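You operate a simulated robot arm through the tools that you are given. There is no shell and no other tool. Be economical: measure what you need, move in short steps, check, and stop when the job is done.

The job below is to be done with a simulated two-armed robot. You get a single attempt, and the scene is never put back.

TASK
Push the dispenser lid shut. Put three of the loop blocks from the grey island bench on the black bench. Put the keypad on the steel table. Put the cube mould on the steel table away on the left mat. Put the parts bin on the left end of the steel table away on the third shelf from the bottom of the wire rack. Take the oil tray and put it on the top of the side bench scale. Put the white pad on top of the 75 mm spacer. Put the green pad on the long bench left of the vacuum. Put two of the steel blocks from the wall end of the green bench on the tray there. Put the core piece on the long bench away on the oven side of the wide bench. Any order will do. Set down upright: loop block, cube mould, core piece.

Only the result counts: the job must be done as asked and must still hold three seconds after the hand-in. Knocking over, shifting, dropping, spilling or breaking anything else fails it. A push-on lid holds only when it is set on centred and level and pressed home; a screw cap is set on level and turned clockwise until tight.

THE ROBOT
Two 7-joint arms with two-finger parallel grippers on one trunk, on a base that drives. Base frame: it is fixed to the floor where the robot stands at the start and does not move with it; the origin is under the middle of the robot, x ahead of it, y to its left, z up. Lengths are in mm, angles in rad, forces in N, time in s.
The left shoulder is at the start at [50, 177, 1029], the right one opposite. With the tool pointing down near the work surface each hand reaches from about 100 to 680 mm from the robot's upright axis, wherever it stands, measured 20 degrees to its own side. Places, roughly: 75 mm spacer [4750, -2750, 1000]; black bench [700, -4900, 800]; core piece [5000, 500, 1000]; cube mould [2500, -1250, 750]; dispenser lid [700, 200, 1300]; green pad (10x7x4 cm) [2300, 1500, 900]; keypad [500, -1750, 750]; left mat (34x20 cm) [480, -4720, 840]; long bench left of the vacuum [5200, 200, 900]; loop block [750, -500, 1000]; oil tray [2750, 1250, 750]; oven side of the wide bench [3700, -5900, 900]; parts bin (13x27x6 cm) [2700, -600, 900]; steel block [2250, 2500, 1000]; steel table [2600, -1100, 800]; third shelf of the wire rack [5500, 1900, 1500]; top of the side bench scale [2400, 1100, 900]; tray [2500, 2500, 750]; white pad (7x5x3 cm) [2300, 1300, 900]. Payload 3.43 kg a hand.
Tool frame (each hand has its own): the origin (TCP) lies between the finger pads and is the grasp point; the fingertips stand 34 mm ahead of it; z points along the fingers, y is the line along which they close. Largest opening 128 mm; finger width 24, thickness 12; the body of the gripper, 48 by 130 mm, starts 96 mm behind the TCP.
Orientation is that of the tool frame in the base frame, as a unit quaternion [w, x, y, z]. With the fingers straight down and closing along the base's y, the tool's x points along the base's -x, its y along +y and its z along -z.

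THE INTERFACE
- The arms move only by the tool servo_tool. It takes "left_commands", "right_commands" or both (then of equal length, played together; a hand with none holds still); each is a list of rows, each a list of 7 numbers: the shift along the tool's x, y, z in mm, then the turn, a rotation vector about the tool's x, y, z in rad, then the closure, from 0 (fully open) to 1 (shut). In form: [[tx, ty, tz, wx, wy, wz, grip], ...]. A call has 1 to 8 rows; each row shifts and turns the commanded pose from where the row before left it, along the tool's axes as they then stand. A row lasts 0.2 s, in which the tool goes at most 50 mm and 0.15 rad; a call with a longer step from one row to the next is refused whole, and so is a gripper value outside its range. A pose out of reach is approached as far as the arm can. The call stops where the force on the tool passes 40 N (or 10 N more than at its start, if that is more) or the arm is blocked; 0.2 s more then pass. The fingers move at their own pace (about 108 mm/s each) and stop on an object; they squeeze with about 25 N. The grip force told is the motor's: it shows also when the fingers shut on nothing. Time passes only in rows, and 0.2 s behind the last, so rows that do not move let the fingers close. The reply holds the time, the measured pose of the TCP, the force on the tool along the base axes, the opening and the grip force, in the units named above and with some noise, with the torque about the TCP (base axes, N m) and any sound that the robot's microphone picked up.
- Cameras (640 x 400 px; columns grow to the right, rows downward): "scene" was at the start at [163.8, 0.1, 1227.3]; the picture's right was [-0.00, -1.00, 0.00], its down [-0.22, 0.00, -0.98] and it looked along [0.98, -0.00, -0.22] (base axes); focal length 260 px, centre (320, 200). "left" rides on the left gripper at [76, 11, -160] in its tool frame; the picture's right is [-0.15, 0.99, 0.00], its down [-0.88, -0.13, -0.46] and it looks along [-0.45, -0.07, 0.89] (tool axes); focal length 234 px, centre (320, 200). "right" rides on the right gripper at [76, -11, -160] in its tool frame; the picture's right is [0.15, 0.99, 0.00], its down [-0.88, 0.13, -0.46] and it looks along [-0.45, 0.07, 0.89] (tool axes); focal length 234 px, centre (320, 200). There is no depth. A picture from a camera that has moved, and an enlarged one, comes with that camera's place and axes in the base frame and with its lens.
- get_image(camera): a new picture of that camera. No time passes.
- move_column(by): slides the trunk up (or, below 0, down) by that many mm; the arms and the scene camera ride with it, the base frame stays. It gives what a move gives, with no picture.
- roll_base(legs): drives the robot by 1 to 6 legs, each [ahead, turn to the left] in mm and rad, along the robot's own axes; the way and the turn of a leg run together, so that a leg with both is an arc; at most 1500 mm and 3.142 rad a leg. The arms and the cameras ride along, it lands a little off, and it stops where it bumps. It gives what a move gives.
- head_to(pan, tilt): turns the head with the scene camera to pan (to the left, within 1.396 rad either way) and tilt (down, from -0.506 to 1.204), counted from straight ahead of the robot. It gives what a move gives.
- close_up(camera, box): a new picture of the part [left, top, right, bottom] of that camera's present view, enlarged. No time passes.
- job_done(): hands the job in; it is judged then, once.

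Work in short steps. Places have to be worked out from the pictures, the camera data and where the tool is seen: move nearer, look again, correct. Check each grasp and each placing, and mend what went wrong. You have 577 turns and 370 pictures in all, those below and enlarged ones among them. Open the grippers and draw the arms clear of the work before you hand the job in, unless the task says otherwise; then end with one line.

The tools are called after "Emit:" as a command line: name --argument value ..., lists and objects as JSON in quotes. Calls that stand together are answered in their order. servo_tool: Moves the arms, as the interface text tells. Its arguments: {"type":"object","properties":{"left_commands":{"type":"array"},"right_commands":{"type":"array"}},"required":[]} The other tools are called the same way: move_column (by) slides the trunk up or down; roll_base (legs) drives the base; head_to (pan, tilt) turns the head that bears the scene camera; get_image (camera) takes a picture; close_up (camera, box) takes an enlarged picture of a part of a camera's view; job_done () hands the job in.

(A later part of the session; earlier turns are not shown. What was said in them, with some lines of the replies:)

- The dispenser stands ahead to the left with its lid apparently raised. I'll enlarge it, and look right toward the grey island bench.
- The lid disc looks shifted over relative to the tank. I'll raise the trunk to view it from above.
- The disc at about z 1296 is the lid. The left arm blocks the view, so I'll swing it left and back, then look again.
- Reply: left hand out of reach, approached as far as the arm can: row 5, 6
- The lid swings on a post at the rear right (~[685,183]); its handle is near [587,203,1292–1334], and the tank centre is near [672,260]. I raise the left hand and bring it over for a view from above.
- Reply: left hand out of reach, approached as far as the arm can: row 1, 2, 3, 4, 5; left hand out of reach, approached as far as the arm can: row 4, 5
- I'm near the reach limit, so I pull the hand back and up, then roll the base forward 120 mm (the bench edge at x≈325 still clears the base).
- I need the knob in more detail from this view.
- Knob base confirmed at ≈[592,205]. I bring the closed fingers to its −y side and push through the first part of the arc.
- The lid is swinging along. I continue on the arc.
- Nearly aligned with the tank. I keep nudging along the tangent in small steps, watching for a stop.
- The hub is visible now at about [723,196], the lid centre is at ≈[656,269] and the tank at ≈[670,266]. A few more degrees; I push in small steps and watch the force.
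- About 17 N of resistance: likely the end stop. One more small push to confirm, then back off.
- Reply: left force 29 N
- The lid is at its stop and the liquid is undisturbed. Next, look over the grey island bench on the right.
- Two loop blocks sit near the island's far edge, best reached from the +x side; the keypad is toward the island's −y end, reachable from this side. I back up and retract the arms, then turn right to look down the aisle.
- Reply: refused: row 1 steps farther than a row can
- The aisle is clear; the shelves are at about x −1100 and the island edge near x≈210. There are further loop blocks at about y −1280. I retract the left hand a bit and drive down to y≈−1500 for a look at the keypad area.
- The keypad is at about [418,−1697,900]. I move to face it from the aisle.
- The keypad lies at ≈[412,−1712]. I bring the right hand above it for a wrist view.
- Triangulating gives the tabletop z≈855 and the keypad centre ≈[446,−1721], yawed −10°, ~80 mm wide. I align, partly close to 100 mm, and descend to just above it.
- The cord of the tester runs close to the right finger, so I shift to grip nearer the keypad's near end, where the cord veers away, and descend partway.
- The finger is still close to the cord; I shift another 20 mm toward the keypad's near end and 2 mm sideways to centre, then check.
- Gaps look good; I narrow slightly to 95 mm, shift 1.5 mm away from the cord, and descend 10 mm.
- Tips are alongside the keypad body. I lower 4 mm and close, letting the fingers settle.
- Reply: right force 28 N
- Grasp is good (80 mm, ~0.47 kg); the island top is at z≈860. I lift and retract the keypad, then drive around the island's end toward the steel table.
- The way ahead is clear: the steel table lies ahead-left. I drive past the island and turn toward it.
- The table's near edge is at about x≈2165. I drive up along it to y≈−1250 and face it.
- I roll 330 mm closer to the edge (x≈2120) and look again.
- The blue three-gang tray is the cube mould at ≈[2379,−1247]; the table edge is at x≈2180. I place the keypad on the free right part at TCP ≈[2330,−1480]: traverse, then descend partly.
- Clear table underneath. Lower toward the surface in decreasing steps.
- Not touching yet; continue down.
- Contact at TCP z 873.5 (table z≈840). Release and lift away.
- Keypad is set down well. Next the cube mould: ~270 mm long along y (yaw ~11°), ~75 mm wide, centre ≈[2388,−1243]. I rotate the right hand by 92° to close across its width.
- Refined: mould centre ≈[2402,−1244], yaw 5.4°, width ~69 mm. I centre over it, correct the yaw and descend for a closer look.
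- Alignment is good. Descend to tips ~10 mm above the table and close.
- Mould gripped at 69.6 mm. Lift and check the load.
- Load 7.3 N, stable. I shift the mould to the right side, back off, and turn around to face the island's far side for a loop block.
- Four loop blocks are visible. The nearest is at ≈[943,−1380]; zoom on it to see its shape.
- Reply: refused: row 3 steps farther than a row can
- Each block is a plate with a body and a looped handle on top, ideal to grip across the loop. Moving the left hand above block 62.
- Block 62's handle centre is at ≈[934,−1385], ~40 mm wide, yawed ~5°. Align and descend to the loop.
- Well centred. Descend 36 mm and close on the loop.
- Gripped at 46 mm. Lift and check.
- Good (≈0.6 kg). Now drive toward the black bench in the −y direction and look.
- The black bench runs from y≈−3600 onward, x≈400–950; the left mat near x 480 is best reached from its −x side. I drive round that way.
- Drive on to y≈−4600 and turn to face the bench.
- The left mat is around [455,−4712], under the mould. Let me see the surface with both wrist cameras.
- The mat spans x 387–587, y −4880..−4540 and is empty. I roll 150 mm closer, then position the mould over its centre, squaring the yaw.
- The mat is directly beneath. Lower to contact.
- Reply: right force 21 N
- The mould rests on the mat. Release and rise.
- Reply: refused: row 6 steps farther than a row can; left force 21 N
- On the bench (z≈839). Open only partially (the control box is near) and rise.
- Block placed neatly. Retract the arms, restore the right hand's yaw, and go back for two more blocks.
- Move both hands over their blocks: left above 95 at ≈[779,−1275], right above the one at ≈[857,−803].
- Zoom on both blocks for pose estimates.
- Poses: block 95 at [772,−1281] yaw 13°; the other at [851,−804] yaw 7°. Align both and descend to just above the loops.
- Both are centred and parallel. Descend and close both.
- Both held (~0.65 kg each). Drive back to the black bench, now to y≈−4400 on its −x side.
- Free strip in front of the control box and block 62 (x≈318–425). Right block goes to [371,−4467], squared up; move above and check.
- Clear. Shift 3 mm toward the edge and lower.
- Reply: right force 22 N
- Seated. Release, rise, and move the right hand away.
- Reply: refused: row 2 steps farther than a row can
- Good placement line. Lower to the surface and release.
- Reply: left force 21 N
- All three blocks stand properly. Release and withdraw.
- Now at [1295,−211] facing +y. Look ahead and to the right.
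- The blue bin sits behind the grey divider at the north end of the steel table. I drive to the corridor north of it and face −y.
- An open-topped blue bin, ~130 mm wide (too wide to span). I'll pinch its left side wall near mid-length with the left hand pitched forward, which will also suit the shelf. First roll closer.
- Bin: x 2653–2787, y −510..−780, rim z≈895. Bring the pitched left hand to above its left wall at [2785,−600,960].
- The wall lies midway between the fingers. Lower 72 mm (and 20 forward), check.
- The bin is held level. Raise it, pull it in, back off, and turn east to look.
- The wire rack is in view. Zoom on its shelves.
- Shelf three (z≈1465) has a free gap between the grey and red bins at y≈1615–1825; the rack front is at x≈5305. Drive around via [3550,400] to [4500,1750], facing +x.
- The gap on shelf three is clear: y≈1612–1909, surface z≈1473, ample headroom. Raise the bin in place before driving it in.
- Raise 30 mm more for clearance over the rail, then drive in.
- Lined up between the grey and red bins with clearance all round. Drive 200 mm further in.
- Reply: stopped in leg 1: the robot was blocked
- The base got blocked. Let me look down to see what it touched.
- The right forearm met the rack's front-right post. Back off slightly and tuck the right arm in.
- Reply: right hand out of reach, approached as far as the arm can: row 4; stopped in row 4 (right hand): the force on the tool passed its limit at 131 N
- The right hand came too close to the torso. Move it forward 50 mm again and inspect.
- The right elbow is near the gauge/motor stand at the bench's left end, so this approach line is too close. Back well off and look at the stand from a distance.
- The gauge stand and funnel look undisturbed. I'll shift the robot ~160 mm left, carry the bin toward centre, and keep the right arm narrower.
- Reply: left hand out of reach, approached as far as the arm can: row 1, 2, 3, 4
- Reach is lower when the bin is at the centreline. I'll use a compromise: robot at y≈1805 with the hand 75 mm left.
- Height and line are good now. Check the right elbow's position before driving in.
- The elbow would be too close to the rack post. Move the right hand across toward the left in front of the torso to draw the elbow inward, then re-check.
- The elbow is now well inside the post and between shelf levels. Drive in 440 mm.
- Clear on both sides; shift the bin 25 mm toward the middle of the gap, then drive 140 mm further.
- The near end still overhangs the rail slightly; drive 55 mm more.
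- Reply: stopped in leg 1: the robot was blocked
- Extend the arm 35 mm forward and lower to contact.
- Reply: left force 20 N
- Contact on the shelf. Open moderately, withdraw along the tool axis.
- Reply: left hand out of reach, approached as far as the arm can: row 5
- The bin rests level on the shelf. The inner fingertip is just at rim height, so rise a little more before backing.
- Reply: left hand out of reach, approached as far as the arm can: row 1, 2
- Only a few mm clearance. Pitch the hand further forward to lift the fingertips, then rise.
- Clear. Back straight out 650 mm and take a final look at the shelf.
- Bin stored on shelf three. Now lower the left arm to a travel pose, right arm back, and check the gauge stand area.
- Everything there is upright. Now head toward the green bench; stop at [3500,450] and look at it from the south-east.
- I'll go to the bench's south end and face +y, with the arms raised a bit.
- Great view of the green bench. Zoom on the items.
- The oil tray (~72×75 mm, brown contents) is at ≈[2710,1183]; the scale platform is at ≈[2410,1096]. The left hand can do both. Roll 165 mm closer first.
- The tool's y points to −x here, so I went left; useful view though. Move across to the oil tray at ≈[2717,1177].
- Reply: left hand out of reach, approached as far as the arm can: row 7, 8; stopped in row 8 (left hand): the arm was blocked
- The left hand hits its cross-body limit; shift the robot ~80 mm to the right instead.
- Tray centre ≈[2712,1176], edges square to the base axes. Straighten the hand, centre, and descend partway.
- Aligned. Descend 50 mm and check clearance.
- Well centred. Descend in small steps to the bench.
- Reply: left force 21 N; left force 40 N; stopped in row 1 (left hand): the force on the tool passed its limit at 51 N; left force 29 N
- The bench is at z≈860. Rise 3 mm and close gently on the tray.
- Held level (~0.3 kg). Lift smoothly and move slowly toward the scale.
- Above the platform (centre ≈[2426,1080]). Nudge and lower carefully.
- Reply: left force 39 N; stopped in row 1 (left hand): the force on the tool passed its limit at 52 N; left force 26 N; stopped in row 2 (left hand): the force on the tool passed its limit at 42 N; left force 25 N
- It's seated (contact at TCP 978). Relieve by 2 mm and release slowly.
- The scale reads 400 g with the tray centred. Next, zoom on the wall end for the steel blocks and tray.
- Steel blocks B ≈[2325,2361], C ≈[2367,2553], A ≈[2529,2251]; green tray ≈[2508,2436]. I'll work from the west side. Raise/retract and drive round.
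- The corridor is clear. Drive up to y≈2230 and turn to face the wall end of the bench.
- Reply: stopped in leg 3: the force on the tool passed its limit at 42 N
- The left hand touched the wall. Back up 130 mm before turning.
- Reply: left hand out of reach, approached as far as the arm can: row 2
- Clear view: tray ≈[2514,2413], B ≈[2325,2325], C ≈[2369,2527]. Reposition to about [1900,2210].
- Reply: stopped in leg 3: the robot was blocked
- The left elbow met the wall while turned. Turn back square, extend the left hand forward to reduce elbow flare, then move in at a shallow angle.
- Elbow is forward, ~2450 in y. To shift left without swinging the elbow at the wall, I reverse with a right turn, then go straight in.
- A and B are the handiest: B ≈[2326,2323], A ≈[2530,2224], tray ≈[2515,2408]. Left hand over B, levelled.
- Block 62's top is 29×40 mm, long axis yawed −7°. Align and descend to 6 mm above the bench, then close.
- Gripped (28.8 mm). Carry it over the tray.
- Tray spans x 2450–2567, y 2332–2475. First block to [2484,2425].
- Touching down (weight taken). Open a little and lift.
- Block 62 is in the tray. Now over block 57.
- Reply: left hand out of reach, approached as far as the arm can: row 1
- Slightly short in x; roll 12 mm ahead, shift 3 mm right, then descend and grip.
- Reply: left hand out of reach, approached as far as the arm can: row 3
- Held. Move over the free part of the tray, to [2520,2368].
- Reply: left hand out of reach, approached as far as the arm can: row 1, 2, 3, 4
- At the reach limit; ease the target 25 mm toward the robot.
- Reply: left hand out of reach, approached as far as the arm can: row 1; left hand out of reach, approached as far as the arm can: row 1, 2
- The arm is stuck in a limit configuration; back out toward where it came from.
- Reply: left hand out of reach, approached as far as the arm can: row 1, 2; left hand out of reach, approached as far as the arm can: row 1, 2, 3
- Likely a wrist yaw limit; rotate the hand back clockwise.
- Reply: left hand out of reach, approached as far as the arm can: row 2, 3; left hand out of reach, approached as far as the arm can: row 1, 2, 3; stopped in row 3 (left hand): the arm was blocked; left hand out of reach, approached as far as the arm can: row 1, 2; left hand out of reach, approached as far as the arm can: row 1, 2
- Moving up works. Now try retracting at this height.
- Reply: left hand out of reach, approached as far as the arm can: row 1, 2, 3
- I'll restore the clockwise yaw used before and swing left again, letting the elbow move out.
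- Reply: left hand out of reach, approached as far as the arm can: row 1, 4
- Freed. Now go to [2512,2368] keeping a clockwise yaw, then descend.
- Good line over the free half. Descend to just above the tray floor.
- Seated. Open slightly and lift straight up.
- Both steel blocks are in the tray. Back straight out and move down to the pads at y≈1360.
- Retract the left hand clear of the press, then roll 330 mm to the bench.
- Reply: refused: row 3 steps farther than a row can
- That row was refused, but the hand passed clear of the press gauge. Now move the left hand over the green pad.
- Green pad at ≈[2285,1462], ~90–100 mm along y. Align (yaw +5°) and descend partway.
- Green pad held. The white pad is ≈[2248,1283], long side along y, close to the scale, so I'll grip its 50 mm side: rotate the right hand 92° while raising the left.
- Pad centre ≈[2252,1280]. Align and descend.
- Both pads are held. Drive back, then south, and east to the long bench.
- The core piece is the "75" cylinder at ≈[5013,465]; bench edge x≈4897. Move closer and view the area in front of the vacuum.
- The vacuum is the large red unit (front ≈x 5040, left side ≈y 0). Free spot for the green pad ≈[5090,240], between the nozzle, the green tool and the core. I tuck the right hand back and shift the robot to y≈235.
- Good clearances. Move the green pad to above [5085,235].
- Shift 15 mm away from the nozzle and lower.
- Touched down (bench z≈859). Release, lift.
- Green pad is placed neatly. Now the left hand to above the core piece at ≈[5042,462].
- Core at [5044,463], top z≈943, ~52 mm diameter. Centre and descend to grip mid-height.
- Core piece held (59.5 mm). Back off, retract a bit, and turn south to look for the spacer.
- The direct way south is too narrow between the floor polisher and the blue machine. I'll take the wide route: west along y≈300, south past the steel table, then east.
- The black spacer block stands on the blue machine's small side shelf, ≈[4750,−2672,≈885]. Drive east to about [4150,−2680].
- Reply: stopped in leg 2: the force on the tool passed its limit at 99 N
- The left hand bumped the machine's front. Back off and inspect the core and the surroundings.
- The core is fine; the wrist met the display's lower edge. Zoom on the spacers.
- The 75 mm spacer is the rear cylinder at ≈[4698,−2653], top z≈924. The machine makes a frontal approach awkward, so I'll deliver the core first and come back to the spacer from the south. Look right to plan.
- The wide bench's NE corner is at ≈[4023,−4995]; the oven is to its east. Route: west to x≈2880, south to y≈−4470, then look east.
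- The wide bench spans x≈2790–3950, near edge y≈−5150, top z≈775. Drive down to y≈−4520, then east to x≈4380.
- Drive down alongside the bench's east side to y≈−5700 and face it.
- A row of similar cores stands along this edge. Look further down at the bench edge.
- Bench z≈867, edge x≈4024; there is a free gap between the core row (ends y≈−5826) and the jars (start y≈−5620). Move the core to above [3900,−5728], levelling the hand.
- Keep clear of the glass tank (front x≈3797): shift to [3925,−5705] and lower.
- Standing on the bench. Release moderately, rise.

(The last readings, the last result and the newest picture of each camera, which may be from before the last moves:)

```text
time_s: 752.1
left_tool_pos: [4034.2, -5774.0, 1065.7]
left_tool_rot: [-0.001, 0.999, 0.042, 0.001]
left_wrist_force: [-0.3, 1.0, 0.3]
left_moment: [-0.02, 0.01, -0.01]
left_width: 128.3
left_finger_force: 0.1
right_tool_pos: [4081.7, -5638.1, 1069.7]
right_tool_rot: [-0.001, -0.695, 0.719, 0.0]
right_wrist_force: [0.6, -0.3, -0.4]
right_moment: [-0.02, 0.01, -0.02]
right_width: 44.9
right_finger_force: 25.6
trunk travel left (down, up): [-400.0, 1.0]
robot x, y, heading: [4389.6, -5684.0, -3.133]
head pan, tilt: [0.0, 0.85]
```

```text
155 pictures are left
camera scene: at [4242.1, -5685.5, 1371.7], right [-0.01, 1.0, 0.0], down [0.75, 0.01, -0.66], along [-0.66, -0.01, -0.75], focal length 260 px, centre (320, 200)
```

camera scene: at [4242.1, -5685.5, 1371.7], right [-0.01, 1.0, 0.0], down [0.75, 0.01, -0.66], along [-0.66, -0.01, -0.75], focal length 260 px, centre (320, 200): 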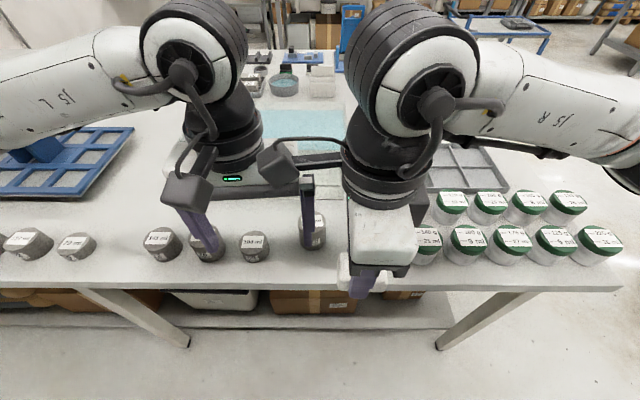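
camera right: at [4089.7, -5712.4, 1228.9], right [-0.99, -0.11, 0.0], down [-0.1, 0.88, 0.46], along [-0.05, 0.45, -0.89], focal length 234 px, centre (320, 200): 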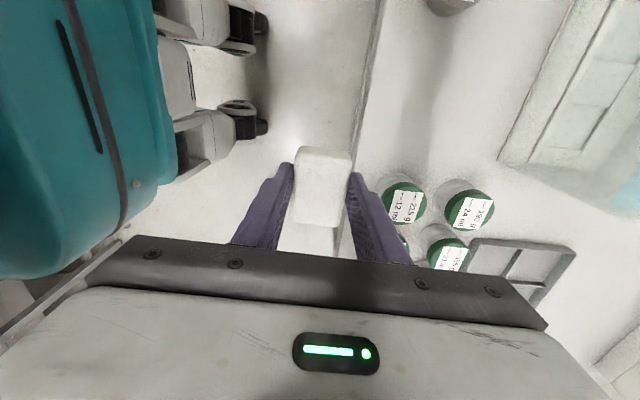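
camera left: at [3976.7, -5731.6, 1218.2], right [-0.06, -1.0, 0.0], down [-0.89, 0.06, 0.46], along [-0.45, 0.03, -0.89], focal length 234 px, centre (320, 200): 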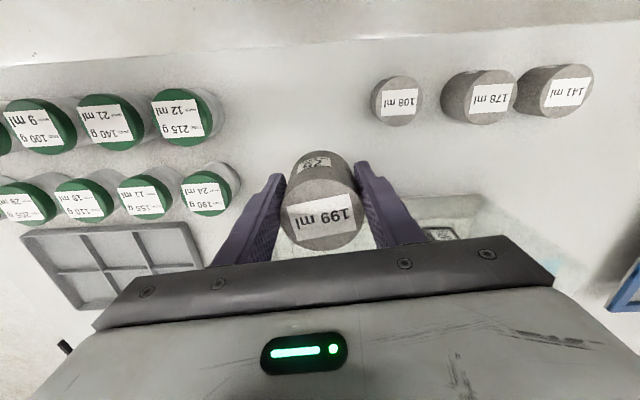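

Core stands upright. Now to the spacer from the south: back up, turn to +y, and drive to y≈−3400.

Emit:
roll_base --legs '[[-150, 0], [0, -1.65], [1500, 0], [760, 0]]'

Emit:
head_to --pan 0 --tilt 0.35

Emit:
get_image --camera "scene"

```text
time_s: 768.3
left_tool_pos: [4730.4, -3086.6, 1065.2]
left_tool_rot: [-0.001, -0.696, 0.718, 0.0]
left_wrist_force: [0.3, -0.3, 0.1]
left_moment: [0.01, -0.01, 0.02]
left_width: 127.9
left_finger_force: 0.0
right_tool_pos: [4860.8, -3148.7, 1068.6]
right_tool_rot: [0.0, 0.074, 0.997, 0.0]
right_wrist_force: [-0.7, 0.3, -0.4]
right_moment: [0.04, 0.02, 0.01]
right_width: 44.9
right_finger_force: 25.6
trunk travel left (down, up): [-400.0, 1.0]
robot x, y, heading: [4777.5, -3448.1, 1.466]
head pan, tilt: [0.0, 0.85]
```

```text
time_s: 769.2
left_tool_pos: [4728.7, -3086.5, 1064.8]
left_tool_rot: [0.0, -0.696, 0.718, -0.001]
left_wrist_force: [-0.3, -0.4, 0.1]
left_moment: [-0.02, 0.01, 0.02]
left_width: 127.7
left_finger_force: 0.0
right_tool_pos: [4861.1, -3149.1, 1068.7]
right_tool_rot: [0.001, 0.074, 0.997, 0.0]
right_wrist_force: [0.8, -0.2, -1.3]
right_moment: [-0.02, 0.0, -0.01]
right_width: 44.7
right_finger_force: 25.4
trunk travel left (down, up): [-400.0, 1.0]
robot x, y, heading: [4777.4, -3448.5, 1.462]
head pan, tilt: [0.0, 0.351]
```

```text
154 pictures are left
camera scene: at [4796.7, -3286.8, 1415.2], right [0.99, -0.11, 0.0], down [-0.04, -0.34, -0.94], along [0.1, 0.93, -0.34], focal length 260 px, centre (320, 200)
```

scene: 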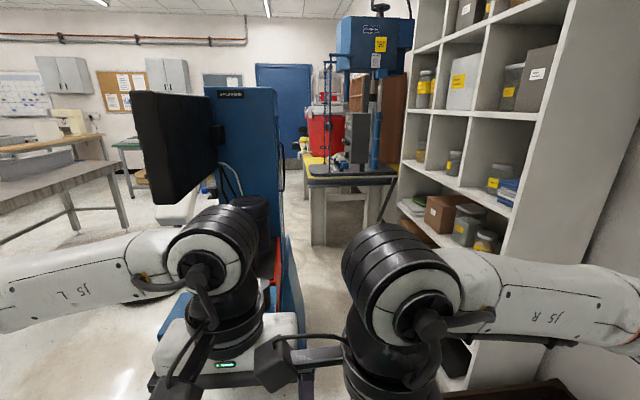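

Move the left hand out to the left to clear the view of the spacer shelf.

Emit:
servo_tool --left_commands '[[20, 40, 0, 0, 0, 0, 0], [20, 40, 0, 0, 0, 0, 0], [20, 40, 0, 0, 0, 0, 0], [0, 45, 0, 0, 0, 0, 0], [0, 45, 0, 0, 0, 0, 0]]'

Emit:
head_to --pan 0.1 --tilt 0.5

Emit:
get_image --camera "scene"

```text
time_s: 770.4
left_tool_pos: [4517.9, -3137.7, 1065.1]
left_tool_rot: [0.0, -0.695, 0.719, 0.0]
left_wrist_force: [-0.5, -0.1, -0.3]
left_moment: [0.01, 0.01, -0.03]
left_width: 128.0
left_finger_force: 0.1
right_tool_pos: [4860.7, -3150.4, 1069.2]
right_tool_rot: [0.0, 0.074, 0.997, 0.0]
right_wrist_force: [0.3, -0.5, -0.6]
right_moment: [0.0, 0.01, -0.01]
right_width: 44.9
right_finger_force: 25.2
trunk travel left (down, up): [-400.0, 1.0]
robot x, y, heading: [4779.9, -3450.1, 1.465]
head pan, tilt: [0.0, 0.351]
```

```text
time_s: 771.1
left_tool_pos: [4520.3, -3137.3, 1064.8]
left_tool_rot: [0.0, -0.696, 0.718, 0.0]
left_wrist_force: [1.0, 0.0, -0.3]
left_moment: [0.0, -0.02, 0.0]
left_width: 127.8
left_finger_force: 0.1
right_tool_pos: [4861.1, -3149.3, 1068.8]
right_tool_rot: [0.0, 0.074, 0.997, 0.002]
right_wrist_force: [0.2, 0.0, -1.1]
right_moment: [-0.01, 0.03, 0.02]
right_width: 45.0
right_finger_force: 24.8
trunk travel left (down, up): [-400.0, 1.0]
robot x, y, heading: [4778.0, -3449.9, 1.467]
head pan, tilt: [0.099, 0.499]
```

```text
153 pictures are left
camera scene: at [4787.4, -3288.5, 1401.7], right [1.0, -0.01, 0.0], down [0.0, -0.48, -0.88], along [0.01, 0.88, -0.48], focal length 260 px, centre (320, 200)
```

scene: 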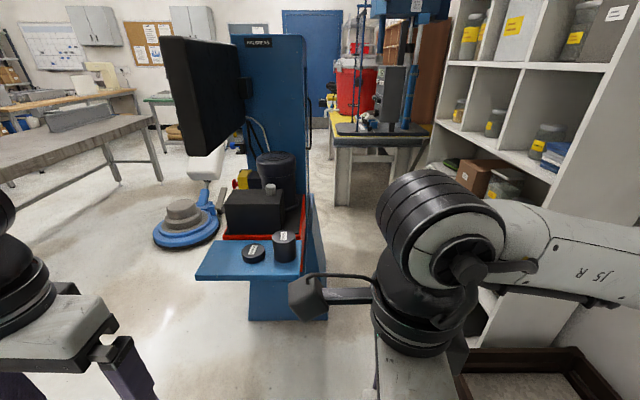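

Clear view: the 75 mm spacer at ≈[4690,−2646], with open access from the south. Reposition to about [4695,−3165], facing +y.

Emit:
roll_base --legs '[[0, 0.39], [295, 0], [0, -0.285]]'

Emit:
get_image --camera "scene"

Emit:
get_image --camera "right"

```text
time_s: 774.3
left_tool_pos: [4367.8, -3052.6, 1064.1]
left_tool_rot: [-0.002, 0.821, -0.571, 0.0]
left_wrist_force: [-0.2, 1.1, -0.3]
left_moment: [0.03, -0.02, 0.01]
left_width: 127.9
left_finger_force: 0.1
right_tool_pos: [4687.4, -2934.4, 1069.0]
right_tool_rot: [0.001, -0.12, 0.993, 0.0]
right_wrist_force: [0.3, -0.2, 0.4]
right_moment: [0.05, -0.02, -0.01]
right_width: 45.1
right_finger_force: 24.9
trunk travel left (down, up): [-400.0, 1.0]
robot x, y, heading: [4751.8, -3234.6, 1.858]
head pan, tilt: [0.099, 0.499]
stopped in leg 2: the robot was blocked; the commanded pose is now the measured one
```

```text
152 pictures are left
camera scene: at [4696.1, -3084.4, 1401.6], right [0.93, 0.38, 0.0], down [0.18, -0.44, -0.88], along [-0.33, 0.81, -0.48], focal length 260 px, centre (320, 200)
```

scene: 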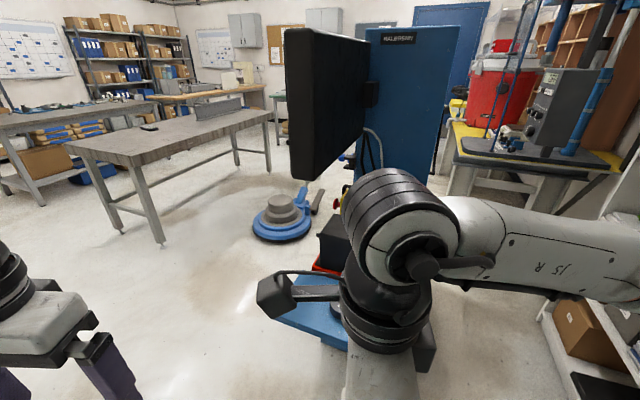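

```text
151 pictures are left
camera right: at [4615.8, -2962.7, 1228.7], right [-0.38, 0.93, 0.0], down [0.82, 0.34, 0.46], along [0.42, 0.17, -0.89], focal length 234 px, centre (320, 200)
```

right: 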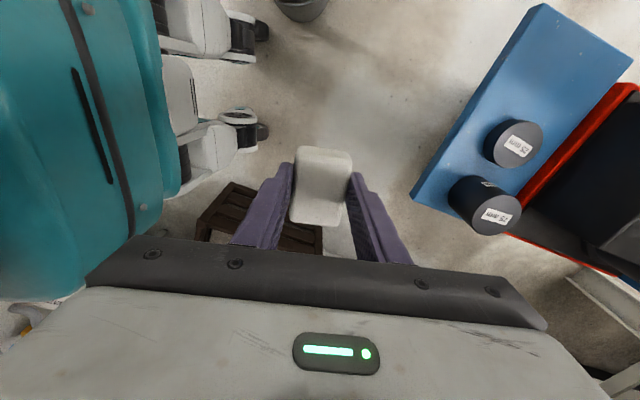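

The base got blocked; check the bin on the left.

Emit:
head_to --pan 0.6 --tilt 0.9

Emit:
get_image --camera "scene"

Emit:
get_image --camera "left"

```text
time_s: 775.2
left_tool_pos: [4367.2, -3050.8, 1063.9]
left_tool_rot: [-0.001, 0.821, -0.571, 0.0]
left_wrist_force: [0.0, 0.0, 0.6]
left_moment: [-0.02, 0.0, -0.03]
left_width: 127.9
left_finger_force: 0.0
right_tool_pos: [4689.3, -2934.3, 1068.3]
right_tool_rot: [0.0, -0.12, 0.993, 0.0]
right_wrist_force: [-0.4, -0.6, 0.0]
right_moment: [-0.01, 0.02, 0.01]
right_width: 45.1
right_finger_force: 24.4
trunk travel left (down, up): [-400.0, 1.0]
robot x, y, heading: [4751.8, -3237.0, 1.865]
head pan, tilt: [0.6, 0.901]
```

```text
150 pictures are left
camera scene: at [4672.7, -3120.4, 1367.8], right [0.63, 0.78, 0.0], down [0.61, -0.49, -0.62], along [-0.48, 0.39, -0.78], focal length 260 px, centre (320, 200)
```

scene: 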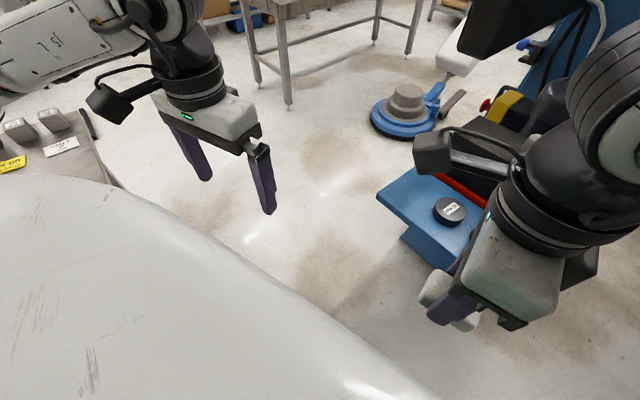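

```text
149 pictures are left
camera left: at [4383.8, -3126.6, 1224.7], right [-0.98, -0.21, 0.0], down [-0.18, 0.87, 0.46], along [-0.09, 0.45, -0.89], focal length 234 px, centre (320, 200)
```

left: 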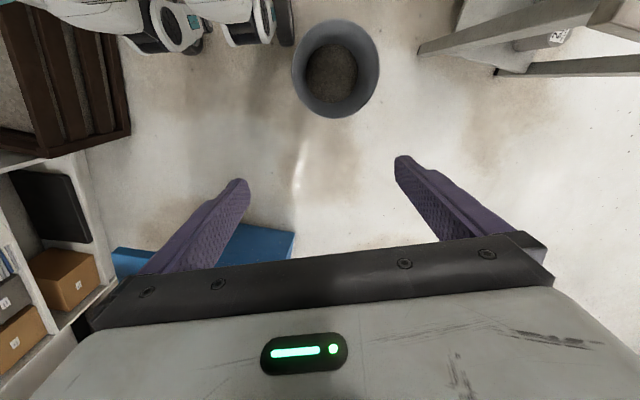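

The robot fits between the bin and the crate without having moved them (bin still at ≈[4325,−3172]). From this pose the target is 584 mm ahead and 109 mm right: reachable. Rotate the right hand to a neutral yaw so its fingers straddle along x.

Emit:
servo_tool --right_commands '[[0, 0, 0, 0, 0, -0.148, 1], [0, 0, 0, 0, 0, -0.148, 1], [0, 0, 0, 0, 0, -0.148, 1], [0, 0, 0, 0, 0, -0.148, 1], [0, 0, 0, 0, 0, -0.148, 1], [0, 0, 0, 0, 0, -0.148, 1], [0, 0, 0, 0, 0, -0.148, 1], [0, 0, 0, 0, 0, -0.148, 1]]'

Emit:
servo_tool --right_commands '[[0, 0, 0, 0, 0, -0.146, 1], [-45, 0, 0, 0, 0, 0, 1], [-45, 0, 0, 0, 0, 0, 1]]'

Emit:
get_image --camera "right"

```text
time_s: 777.0
left_tool_pos: [4367.9, -3052.3, 1064.5]
left_tool_rot: [-0.001, 0.822, -0.57, -0.001]
left_wrist_force: [0.1, -0.5, -1.0]
left_moment: [-0.02, 0.01, -0.01]
left_width: 128.2
left_finger_force: 0.1
right_tool_pos: [4688.9, -2933.8, 1068.1]
right_tool_rot: [0.0, -0.654, 0.756, 0.0]
right_wrist_force: [0.3, 0.7, -0.3]
right_moment: [-0.02, 0.0, 0.02]
right_width: 45.0
right_finger_force: 24.8
trunk travel left (down, up): [-400.0, 1.0]
robot x, y, heading: [4750.2, -3237.6, 1.852]
head pan, tilt: [0.6, 0.901]
```

```text
time_s: 777.8
left_tool_pos: [4366.9, -3050.8, 1064.7]
left_tool_rot: [0.0, 0.821, -0.57, 0.001]
left_wrist_force: [0.6, -1.2, 0.3]
left_moment: [-0.02, 0.01, 0.02]
left_width: 127.8
left_finger_force: 0.0
right_tool_pos: [4688.3, -2845.5, 1067.0]
right_tool_rot: [-0.001, 0.708, -0.706, 0.0]
right_wrist_force: [0.0, 0.3, -0.9]
right_moment: [0.02, 0.0, 0.02]
right_width: 45.0
right_finger_force: 25.0
trunk travel left (down, up): [-400.0, 1.0]
robot x, y, heading: [4754.2, -3236.1, 1.861]
head pan, tilt: [0.6, 0.901]
```

```text
148 pictures are left
camera right: at [4697.6, -2920.0, 1227.9], right [-0.99, -0.15, 0.0], down [-0.13, 0.88, 0.46], along [-0.07, 0.45, -0.89], focal length 234 px, centre (320, 200)
```

right: 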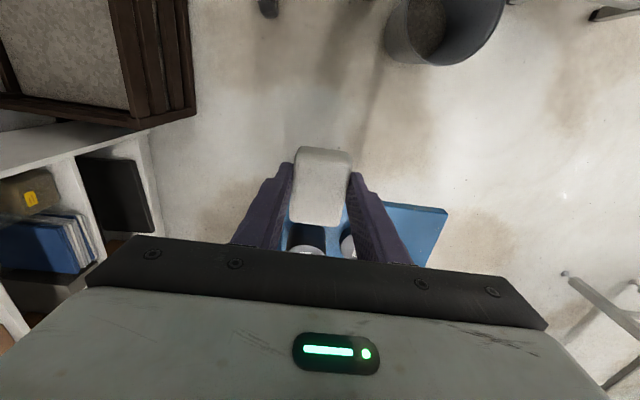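

Emit:
servo_tool --right_commands '[[-40, 0, 0, 0, 0, 0, 1], [-40, 0, 0, 0, 0, 0, 1], [-40, 0, 0, 0, 0, 0, 1]]'

Emit:
get_image --camera "right"

Emit:
head_to --pan -0.2 --tilt 0.6

Emit:
get_image --camera "scene"

```text
time_s: 778.6
left_tool_pos: [4368.3, -3051.3, 1064.8]
left_tool_rot: [-0.001, 0.821, -0.571, 0.0]
left_wrist_force: [0.1, -0.4, 0.0]
left_moment: [0.01, 0.01, -0.01]
left_width: 127.9
left_finger_force: 0.1
right_tool_pos: [4688.8, -2723.6, 1067.7]
right_tool_rot: [0.0, 0.707, -0.707, 0.0]
right_wrist_force: [-0.4, -0.3, -0.2]
right_moment: [-0.03, 0.02, 0.01]
right_width: 44.9
right_finger_force: 25.0
trunk travel left (down, up): [-400.0, 1.0]
robot x, y, heading: [4752.9, -3236.8, 1.859]
head pan, tilt: [0.6, 0.901]
```

```text
147 pictures are left
camera right: at [4699.1, -2798.1, 1227.1], right [-0.99, -0.15, 0.0], down [-0.13, 0.88, 0.45], along [-0.07, 0.45, -0.89], focal length 234 px, centre (320, 200)
```

right: 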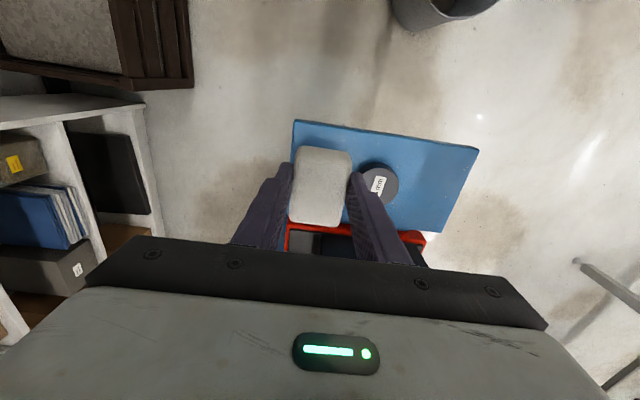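

```text
time_s: 779.7
left_tool_pos: [4368.8, -3051.8, 1065.9]
left_tool_rot: [-0.001, 0.821, -0.571, -0.001]
left_wrist_force: [0.4, -0.2, -0.2]
left_moment: [0.0, -0.01, 0.05]
left_width: 127.8
left_finger_force: 0.1
right_tool_pos: [4687.2, -2723.4, 1067.2]
right_tool_rot: [0.0, -0.707, 0.707, 0.001]
right_wrist_force: [-0.1, -0.4, -1.0]
right_moment: [0.01, 0.03, -0.04]
right_width: 45.1
right_finger_force: 24.5
trunk travel left (down, up): [-400.0, 1.0]
robot x, y, heading: [4749.7, -3234.9, 1.863]
head pan, tilt: [-0.201, 0.6]
```

```text
146 pictures are left
camera scene: at [4723.4, -3080.0, 1392.5], right [1.0, 0.09, 0.0], down [0.05, -0.56, -0.82], along [-0.07, 0.82, -0.57], focal length 260 px, centre (320, 200)
```

scene: 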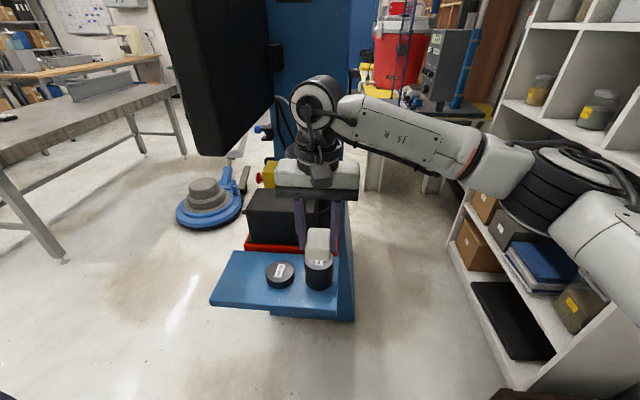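

Emit:
close_up --camera "scene" --box '[250, 190, 380, 320]'

```text
3.08 times, centred on (315, 255) of scene
camera zoom: at [4723.4, -3080.0, 1392.5], right [1.0, 0.09, 0.0], down [0.05, -0.56, -0.82], along [-0.07, 0.82, -0.57], focal length 799 px, centre (335, 31)
```

zoom: 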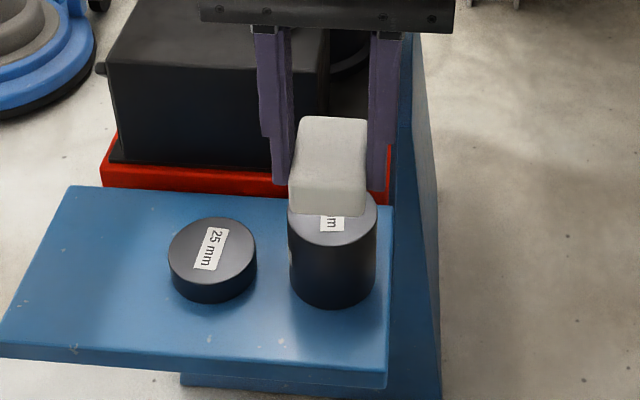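

Spacer centre ≈[4684,−2650]. Move over it and lower most of the way.

Emit:
servo_tool --right_commands '[[-36, 1.5, 0, 0, 0, 0, 1], [-37, 1.5, 0, 0, 0, 0, 1], [0, 0, 30, 0, 0, 0, 1], [0, 0, 30, 0, 0, 0, 1], [0, 0, 20, 0, 0, 0, 1]]'

Emit:
close_up --camera "scene" --box '[250, 190, 380, 320]'

Emit:
get_image --camera "right"

```text
time_s: 780.9
left_tool_pos: [4368.1, -3051.4, 1065.8]
left_tool_rot: [-0.002, 0.821, -0.571, 0.0]
left_wrist_force: [0.1, -0.6, -0.3]
left_moment: [0.0, 0.0, -0.02]
left_width: 128.2
left_finger_force: 0.1
right_tool_pos: [4685.8, -2648.5, 989.0]
right_tool_rot: [0.0, 0.707, -0.707, 0.001]
right_wrist_force: [0.7, 0.7, -0.9]
right_moment: [-0.02, -0.03, 0.03]
right_width: 45.0
right_finger_force: 24.7
trunk travel left (down, up): [-400.0, 1.0]
robot x, y, heading: [4751.2, -3234.5, 1.857]
head pan, tilt: [-0.201, 0.6]
```

```text
3.08 times, centred on (315, 255) of scene
camera zoom: at [4723.6, -3079.8, 1392.5], right [1.0, 0.09, 0.0], down [0.05, -0.56, -0.82], along [-0.07, 0.82, -0.57], focal length 799 px, centre (335, 31)
```

zoom: 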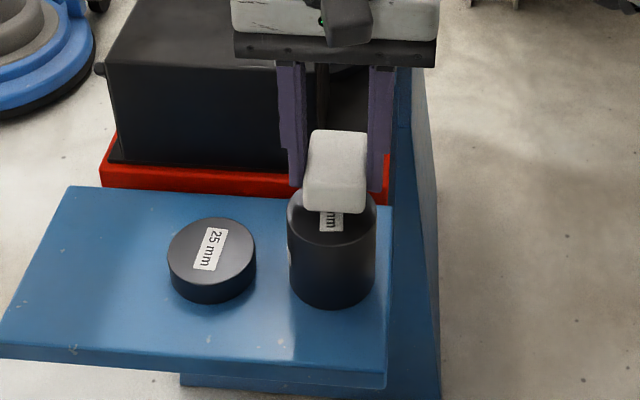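

```text
143 pictures are left
camera right: at [4696.9, -2723.5, 1148.8], right [-0.99, -0.15, 0.0], down [-0.13, 0.88, 0.46], along [-0.07, 0.45, -0.89], focal length 234 px, centre (320, 200)
```

right: 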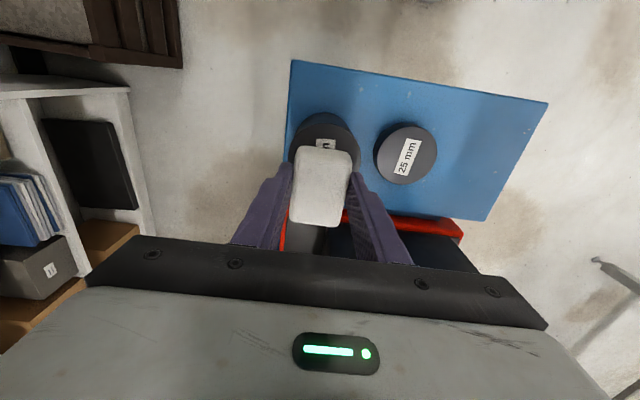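

The two views disagree by ~15 mm in y; split the difference (y≈−2660) and keep lowering in small steps.

Emit:
servo_tool --right_commands '[[11, 2, 0, 0, 0, 0, 1], [0, 0, 5, 0, 0, 0, 1]]'

Emit:
close_up --camera "right" --box '[260, 80, 460, 240]'

Emit:
close_up --camera "scene" --box '[280, 200, 360, 280]'

```text
time_s: 781.5
left_tool_pos: [4367.6, -3051.4, 1065.4]
left_tool_rot: [-0.001, 0.821, -0.571, 0.001]
left_wrist_force: [0.1, 0.7, 0.6]
left_moment: [-0.04, 0.04, 0.01]
left_width: 127.9
left_finger_force: 0.0
right_tool_pos: [4684.3, -2661.2, 983.9]
right_tool_rot: [0.0, -0.706, 0.708, -0.001]
right_wrist_force: [0.2, 0.2, 0.0]
right_moment: [-0.01, 0.0, -0.02]
right_width: 44.9
right_finger_force: 24.5
trunk travel left (down, up): [-400.0, 1.0]
robot x, y, heading: [4753.5, -3231.5, 1.861]
head pan, tilt: [-0.201, 0.6]
```

```text
2.50 times, centred on (360, 160) of right
camera zoom: at [4694.6, -2735.8, 1143.8], right [-0.99, -0.15, 0.0], down [-0.13, 0.88, 0.45], along [-0.07, 0.45, -0.89], focal length 585 px, centre (220, 300)
```

zoom: 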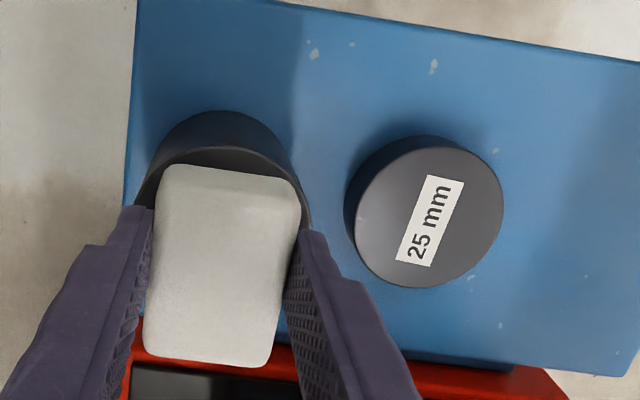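

```text
5.00 times, centred on (320, 240) of scene
camera zoom: at [4723.5, -3079.9, 1392.5], right [1.0, 0.09, 0.0], down [0.05, -0.56, -0.82], along [-0.07, 0.82, -0.57], focal length 1298 px, centre (320, 0)
```

zoom: 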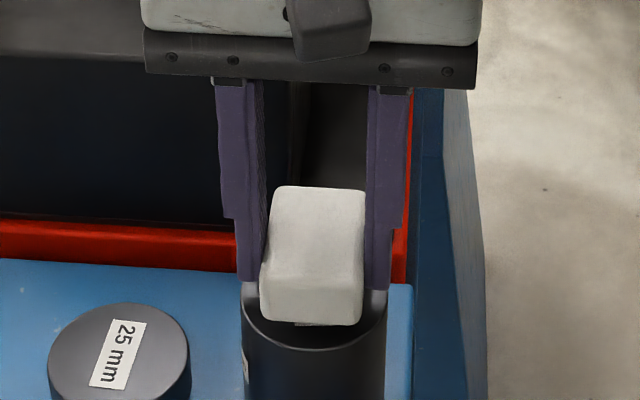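

The wrist view's lower arc was the cylinder's side; the true top centre is at y≈−2652. Correct by 9 mm and lower.

Emit:
servo_tool --right_commands '[[-9, 0, 5, 0, 0, 0, 1], [0, 0, 5, 0, 0, 0, 1]]'

Emit:
servo_tool --right_commands '[[0, 0, 3, 0, 0, 0, 1], [0, 0, 3, 0, 0, 0, 1]]'

Emit:
close_up --camera "scene" --box '[280, 200, 360, 280]'

```text
time_s: 782.1
left_tool_pos: [4367.8, -3052.1, 1065.3]
left_tool_rot: [-0.002, 0.821, -0.571, -0.001]
left_wrist_force: [0.2, 0.3, 0.4]
left_moment: [-0.01, 0.01, 0.03]
left_width: 127.9
left_finger_force: 0.1
right_tool_pos: [4684.6, -2652.0, 976.2]
right_tool_rot: [0.0, -0.707, 0.707, 0.002]
right_wrist_force: [0.5, -0.2, 6.1]
right_moment: [0.21, -0.07, -0.02]
right_width: 45.0
right_finger_force: 24.9
trunk travel left (down, up): [-400.0, 1.0]
robot x, y, heading: [4753.1, -3234.8, 1.86]
head pan, tilt: [-0.201, 0.6]
```

```text
time_s: 782.7
left_tool_pos: [4368.6, -3053.5, 1065.7]
left_tool_rot: [-0.002, 0.821, -0.571, -0.001]
left_wrist_force: [-0.8, -0.3, -0.2]
left_moment: [0.0, -0.02, 0.01]
left_width: 128.0
left_finger_force: 0.1
right_tool_pos: [4683.5, -2652.3, 976.4]
right_tool_rot: [0.002, -0.706, 0.708, 0.005]
right_wrist_force: [3.8, 4.7, 35.8]
right_moment: [0.01, -0.24, 0.0]
right_width: 45.1
right_finger_force: 24.7
trunk travel left (down, up): [-400.0, 1.0]
robot x, y, heading: [4748.6, -3236.6, 1.855]
head pan, tilt: [-0.201, 0.6]
```

```text
5.00 times, centred on (320, 240) of scene
camera zoom: at [4724.4, -3083.1, 1393.6], right [1.0, 0.09, 0.0], down [0.05, -0.56, -0.83], along [-0.07, 0.82, -0.56], focal length 1298 px, centre (320, 0)
```

zoom: 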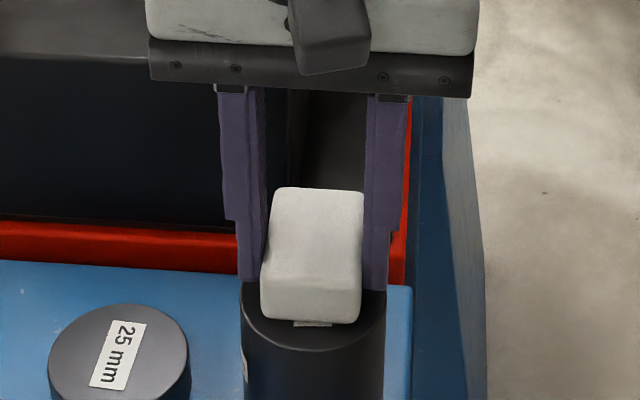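

Resting on the spacer (contact at TCP 976). Relieve pressure, open slightly, and rise.

Emit:
servo_tool --right_commands '[[0, 0, -4, 0, 0, 0, 1], [0, 0, 0, 0, 0, 0, 0.55], [0, 0, 0, 0, 0, 0, 0.5], [0, 0, -20, 0, 0, 0, 0.5], [0, 0, -35, 0, 0, 0, 0.5], [0, 0, -40, 0, 0, 0, 0.4]]'

Emit:
close_up --camera "scene" --box '[250, 190, 380, 320]'

Emit:
get_image --camera "right"

```text
time_s: 784.1
left_tool_pos: [4369.4, -3052.9, 1066.1]
left_tool_rot: [-0.002, 0.821, -0.571, 0.0]
left_wrist_force: [0.3, -1.0, 0.4]
left_moment: [0.01, 0.04, 0.0]
left_width: 128.3
left_finger_force: 0.1
right_tool_pos: [4683.3, -2655.5, 1066.5]
right_tool_rot: [0.0, 0.707, -0.707, 0.0]
right_wrist_force: [-0.6, 0.6, 0.3]
right_moment: [-0.02, -0.02, 0.04]
right_width: 76.5
right_finger_force: 0.0
trunk travel left (down, up): [-400.0, 1.0]
robot x, y, heading: [4750.2, -3236.2, 1.863]
head pan, tilt: [-0.201, 0.6]
```

```text
3.08 times, centred on (315, 255) of scene
camera zoom: at [4723.5, -3080.5, 1392.6], right [1.0, 0.09, 0.0], down [0.05, -0.56, -0.83], along [-0.07, 0.82, -0.56], focal length 799 px, centre (335, 31)
```

zoom: 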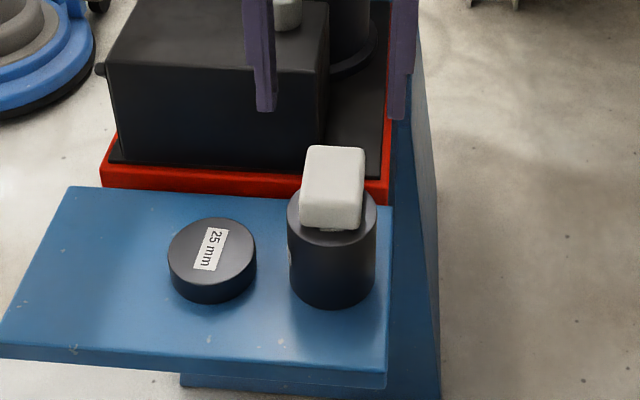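

```text
138 pictures are left
camera right: at [4693.6, -2730.6, 1226.8], right [-0.99, -0.15, 0.0], down [-0.13, 0.88, 0.46], along [-0.07, 0.45, -0.89], focal length 234 px, centre (320, 200)
```

right: 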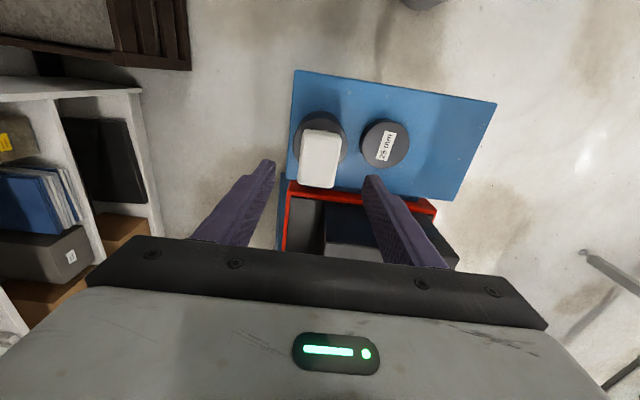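

Emit:
close_up --camera "right" --box '[270, 90, 380, 200]'

```text
3.64 times, centred on (325, 145) of right
camera zoom: at [4693.6, -2730.6, 1226.8], right [-0.99, -0.15, 0.0], down [-0.13, 0.88, 0.46], along [-0.07, 0.45, -0.89], focal length 852 px, centre (302, 400)
```

zoom: 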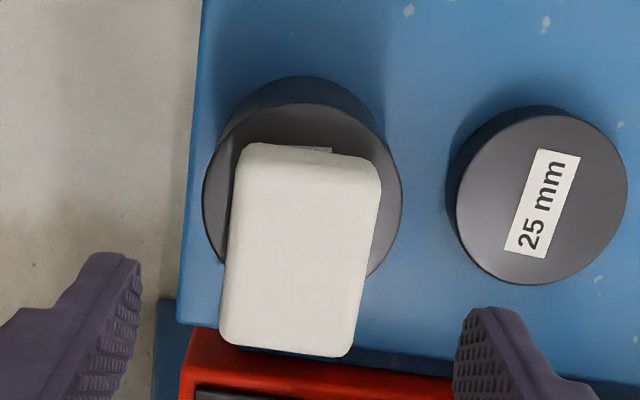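

The pad sits ~13 mm off-centre toward +y. Re-grip, lift a few mm, shift back 13 mm and set down again.

Emit:
servo_tool --right_commands '[[0, 0, 30, 0, 0, 0, 0.5], [0, 0, 40, 0, 0, 0, 0.5], [0, 0, 20, 0, 0, 0, 0.5], [0, 0, 0, 0, 0, 0, 1], [0, 0, 0, 0, 0, 0, 1], [0, 0, -5, 0, 0, 0, 1], [0, 0, -5, 0, 0, 0, 1]]'

Emit:
servo_tool --right_commands '[[7, 0, 0, 0, 0, 0, 1], [6, 0, 0, 0, 0, 0, 1], [0, 0, 5, 0, 0, 0, 1], [0, 0, 3, 0, 0, 0, 1]]'

```text
time_s: 785.7
left_tool_pos: [4367.9, -3051.6, 1064.2]
left_tool_rot: [-0.001, 0.821, -0.571, 0.001]
left_wrist_force: [-0.1, -0.3, 0.3]
left_moment: [0.01, 0.0, -0.03]
left_width: 128.2
left_finger_force: 0.1
right_tool_pos: [4683.7, -2653.6, 987.3]
right_tool_rot: [0.0, -0.707, 0.707, 0.0]
right_wrist_force: [-0.3, -0.2, 0.2]
right_moment: [-0.02, 0.04, 0.03]
right_width: 45.2
right_finger_force: 24.6
trunk travel left (down, up): [-400.0, 1.0]
robot x, y, heading: [4754.4, -3235.4, 1.859]
head pan, tilt: [-0.201, 0.6]
```

```text
time_s: 786.7
left_tool_pos: [4368.2, -3050.7, 1065.5]
left_tool_rot: [-0.001, 0.821, -0.571, 0.001]
left_wrist_force: [-0.4, -0.4, -0.1]
left_moment: [0.03, 0.02, 0.02]
left_width: 127.9
left_finger_force: 0.2
right_tool_pos: [4683.6, -2665.4, 978.6]
right_tool_rot: [0.0, -0.707, 0.708, 0.0]
right_wrist_force: [-0.7, -0.6, -0.6]
right_moment: [0.04, 0.01, -0.03]
right_width: 45.1
right_finger_force: 24.5
trunk travel left (down, up): [-400.0, 1.0]
robot x, y, heading: [4750.8, -3236.5, 1.856]
head pan, tilt: [-0.201, 0.6]
```

Emit:
servo_tool --right_commands '[[0, 0, 2, 0, 0, 0, 1], [0, 0, 2, 0, 0, 0, 1]]'

```text
time_s: 787.3
left_tool_pos: [4368.3, -3053.2, 1065.4]
left_tool_rot: [-0.002, 0.821, -0.571, 0.0]
left_wrist_force: [-0.1, 0.2, 0.1]
left_moment: [0.0, -0.01, -0.03]
left_width: 128.1
left_finger_force: 0.1
right_tool_pos: [4683.8, -2666.0, 977.4]
right_tool_rot: [0.0, -0.707, 0.707, 0.002]
right_wrist_force: [1.7, 2.6, 15.6]
right_moment: [-0.28, -0.14, 0.05]
right_width: 44.9
right_finger_force: 25.1
trunk travel left (down, up): [-400.0, 1.0]
robot x, y, heading: [4747.8, -3233.9, 1.863]
head pan, tilt: [-0.201, 0.6]
```

Emit:
servo_tool --right_commands '[[0, 0, -2, 0, 0, 0, 1], [0, 0, 0, 0, 0, 0, 0.55], [0, 0, 0, 0, 0, 0, 0.5], [0, 0, -20, 0, 0, 0, 0.5], [0, 0, -35, 0, 0, 0, 0.5], [0, 0, -40, 0, 0, 0, 0.4]]'

Emit:
close_up --camera "right" --box '[270, 90, 380, 200]'

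Emit:
close_up --camera "scene" --box '[280, 200, 360, 300]'

```text
time_s: 788.7
left_tool_pos: [4366.8, -3051.0, 1066.0]
left_tool_rot: [-0.001, 0.821, -0.571, 0.0]
left_wrist_force: [-0.8, 0.5, -0.4]
left_moment: [0.03, 0.01, -0.02]
left_width: 127.9
left_finger_force: 0.0
right_tool_pos: [4682.9, -2665.3, 1072.1]
right_tool_rot: [0.0, 0.708, -0.707, 0.0]
right_wrist_force: [0.2, -1.6, 0.1]
right_moment: [0.0, -0.02, 0.02]
right_width: 76.9
right_finger_force: 0.1
trunk travel left (down, up): [-400.0, 1.0]
robot x, y, heading: [4750.3, -3236.8, 1.856]
head pan, tilt: [-0.201, 0.6]
```

```text
3.64 times, centred on (325, 145) of right
camera zoom: at [4692.5, -2741.6, 1232.2], right [-0.99, -0.15, 0.0], down [-0.13, 0.88, 0.46], along [-0.07, 0.45, -0.89], focal length 852 px, centre (302, 400)
```

zoom: 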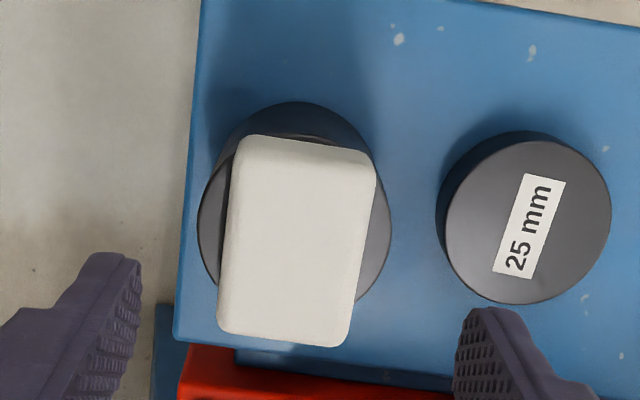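

```text
4.00 times, centred on (320, 250) of scene
camera zoom: at [4723.4, -3080.5, 1392.6], right [1.0, 0.09, 0.0], down [0.05, -0.56, -0.83], along [-0.07, 0.82, -0.56], focal length 1038 px, centre (320, 0)
```

zoom: 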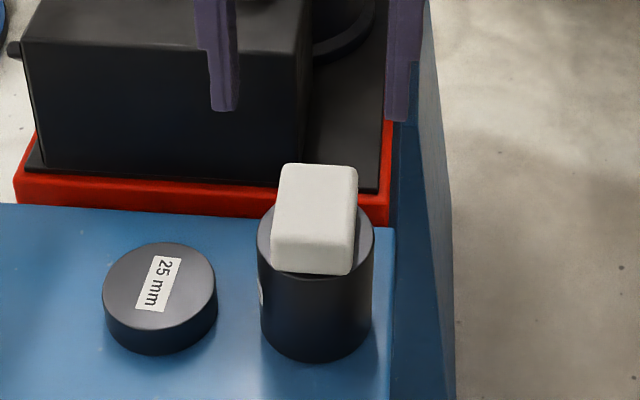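

The white pad is well centred on the 75 mm spacer. Withdraw the right hand, then back the robot out the way it came.

Emit:
servo_tool --right_commands '[[40, 0, -10, 0, 0, 0, 0.3], [40, 0, 0, 0, 0, 0, 0], [40, 0, 0, 0, 0, 0, 0], [40, 0, 0, 0, 0, 0, 0], [40, 0, 0, 0, 0, 0, 0]]'

Emit:
roll_base --legs '[[-220, 0]]'

Emit:
get_image --camera "scene"

```text
time_s: 789.9
left_tool_pos: [4368.6, -3052.0, 1064.6]
left_tool_rot: [-0.001, 0.822, -0.57, 0.0]
left_wrist_force: [0.1, 0.1, 0.3]
left_moment: [0.0, -0.03, 0.01]
left_width: 127.9
left_finger_force: 0.1
right_tool_pos: [4683.3, -2866.6, 1081.5]
right_tool_rot: [0.0, 0.707, -0.707, 0.0]
right_wrist_force: [0.0, 0.8, 0.0]
right_moment: [-0.01, 0.0, 0.02]
right_width: 128.0
right_finger_force: 0.1
trunk travel left (down, up): [-400.0, 1.0]
robot x, y, heading: [4751.9, -3234.2, 1.855]
head pan, tilt: [-0.201, 0.6]
```

```text
time_s: 791.6
left_tool_pos: [4429.9, -3263.2, 1066.1]
left_tool_rot: [-0.002, 0.82, -0.572, 0.0]
left_wrist_force: [0.6, -0.8, 0.1]
left_moment: [0.05, 0.02, 0.02]
left_width: 128.1
left_finger_force: 0.0
right_tool_pos: [4747.4, -3077.2, 1081.8]
right_tool_rot: [0.0, -0.707, 0.708, -0.001]
right_wrist_force: [-0.2, -0.2, 0.4]
right_moment: [0.01, 0.0, 0.01]
right_width: 127.9
right_finger_force: 0.0
trunk travel left (down, up): [-400.0, 1.0]
robot x, y, heading: [4811.6, -3447.6, 1.861]
head pan, tilt: [-0.201, 0.6]
```

```text
134 pictures are left
camera scene: at [4786.1, -3291.5, 1392.7], right [1.0, 0.09, 0.0], down [0.05, -0.56, -0.83], along [-0.07, 0.82, -0.56], focal length 260 px, centre (320, 200)
```

scene: 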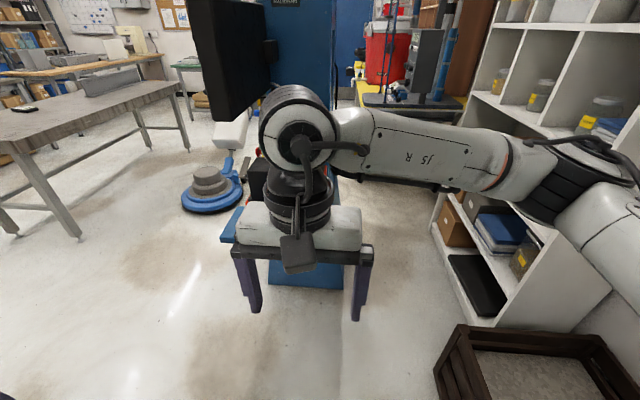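

All ten tasks are done and were checked after release. The grippers are open and the arms are clear of the work, so I hand in.

Emit:
job_done

```text
The job is handed in.
```

I carried out all ten items and checked each in the pictures after release, then handed the job in. On the way I bumped the wire rack, the wall and the blue machine's display, but the pictures showed nothing moved.
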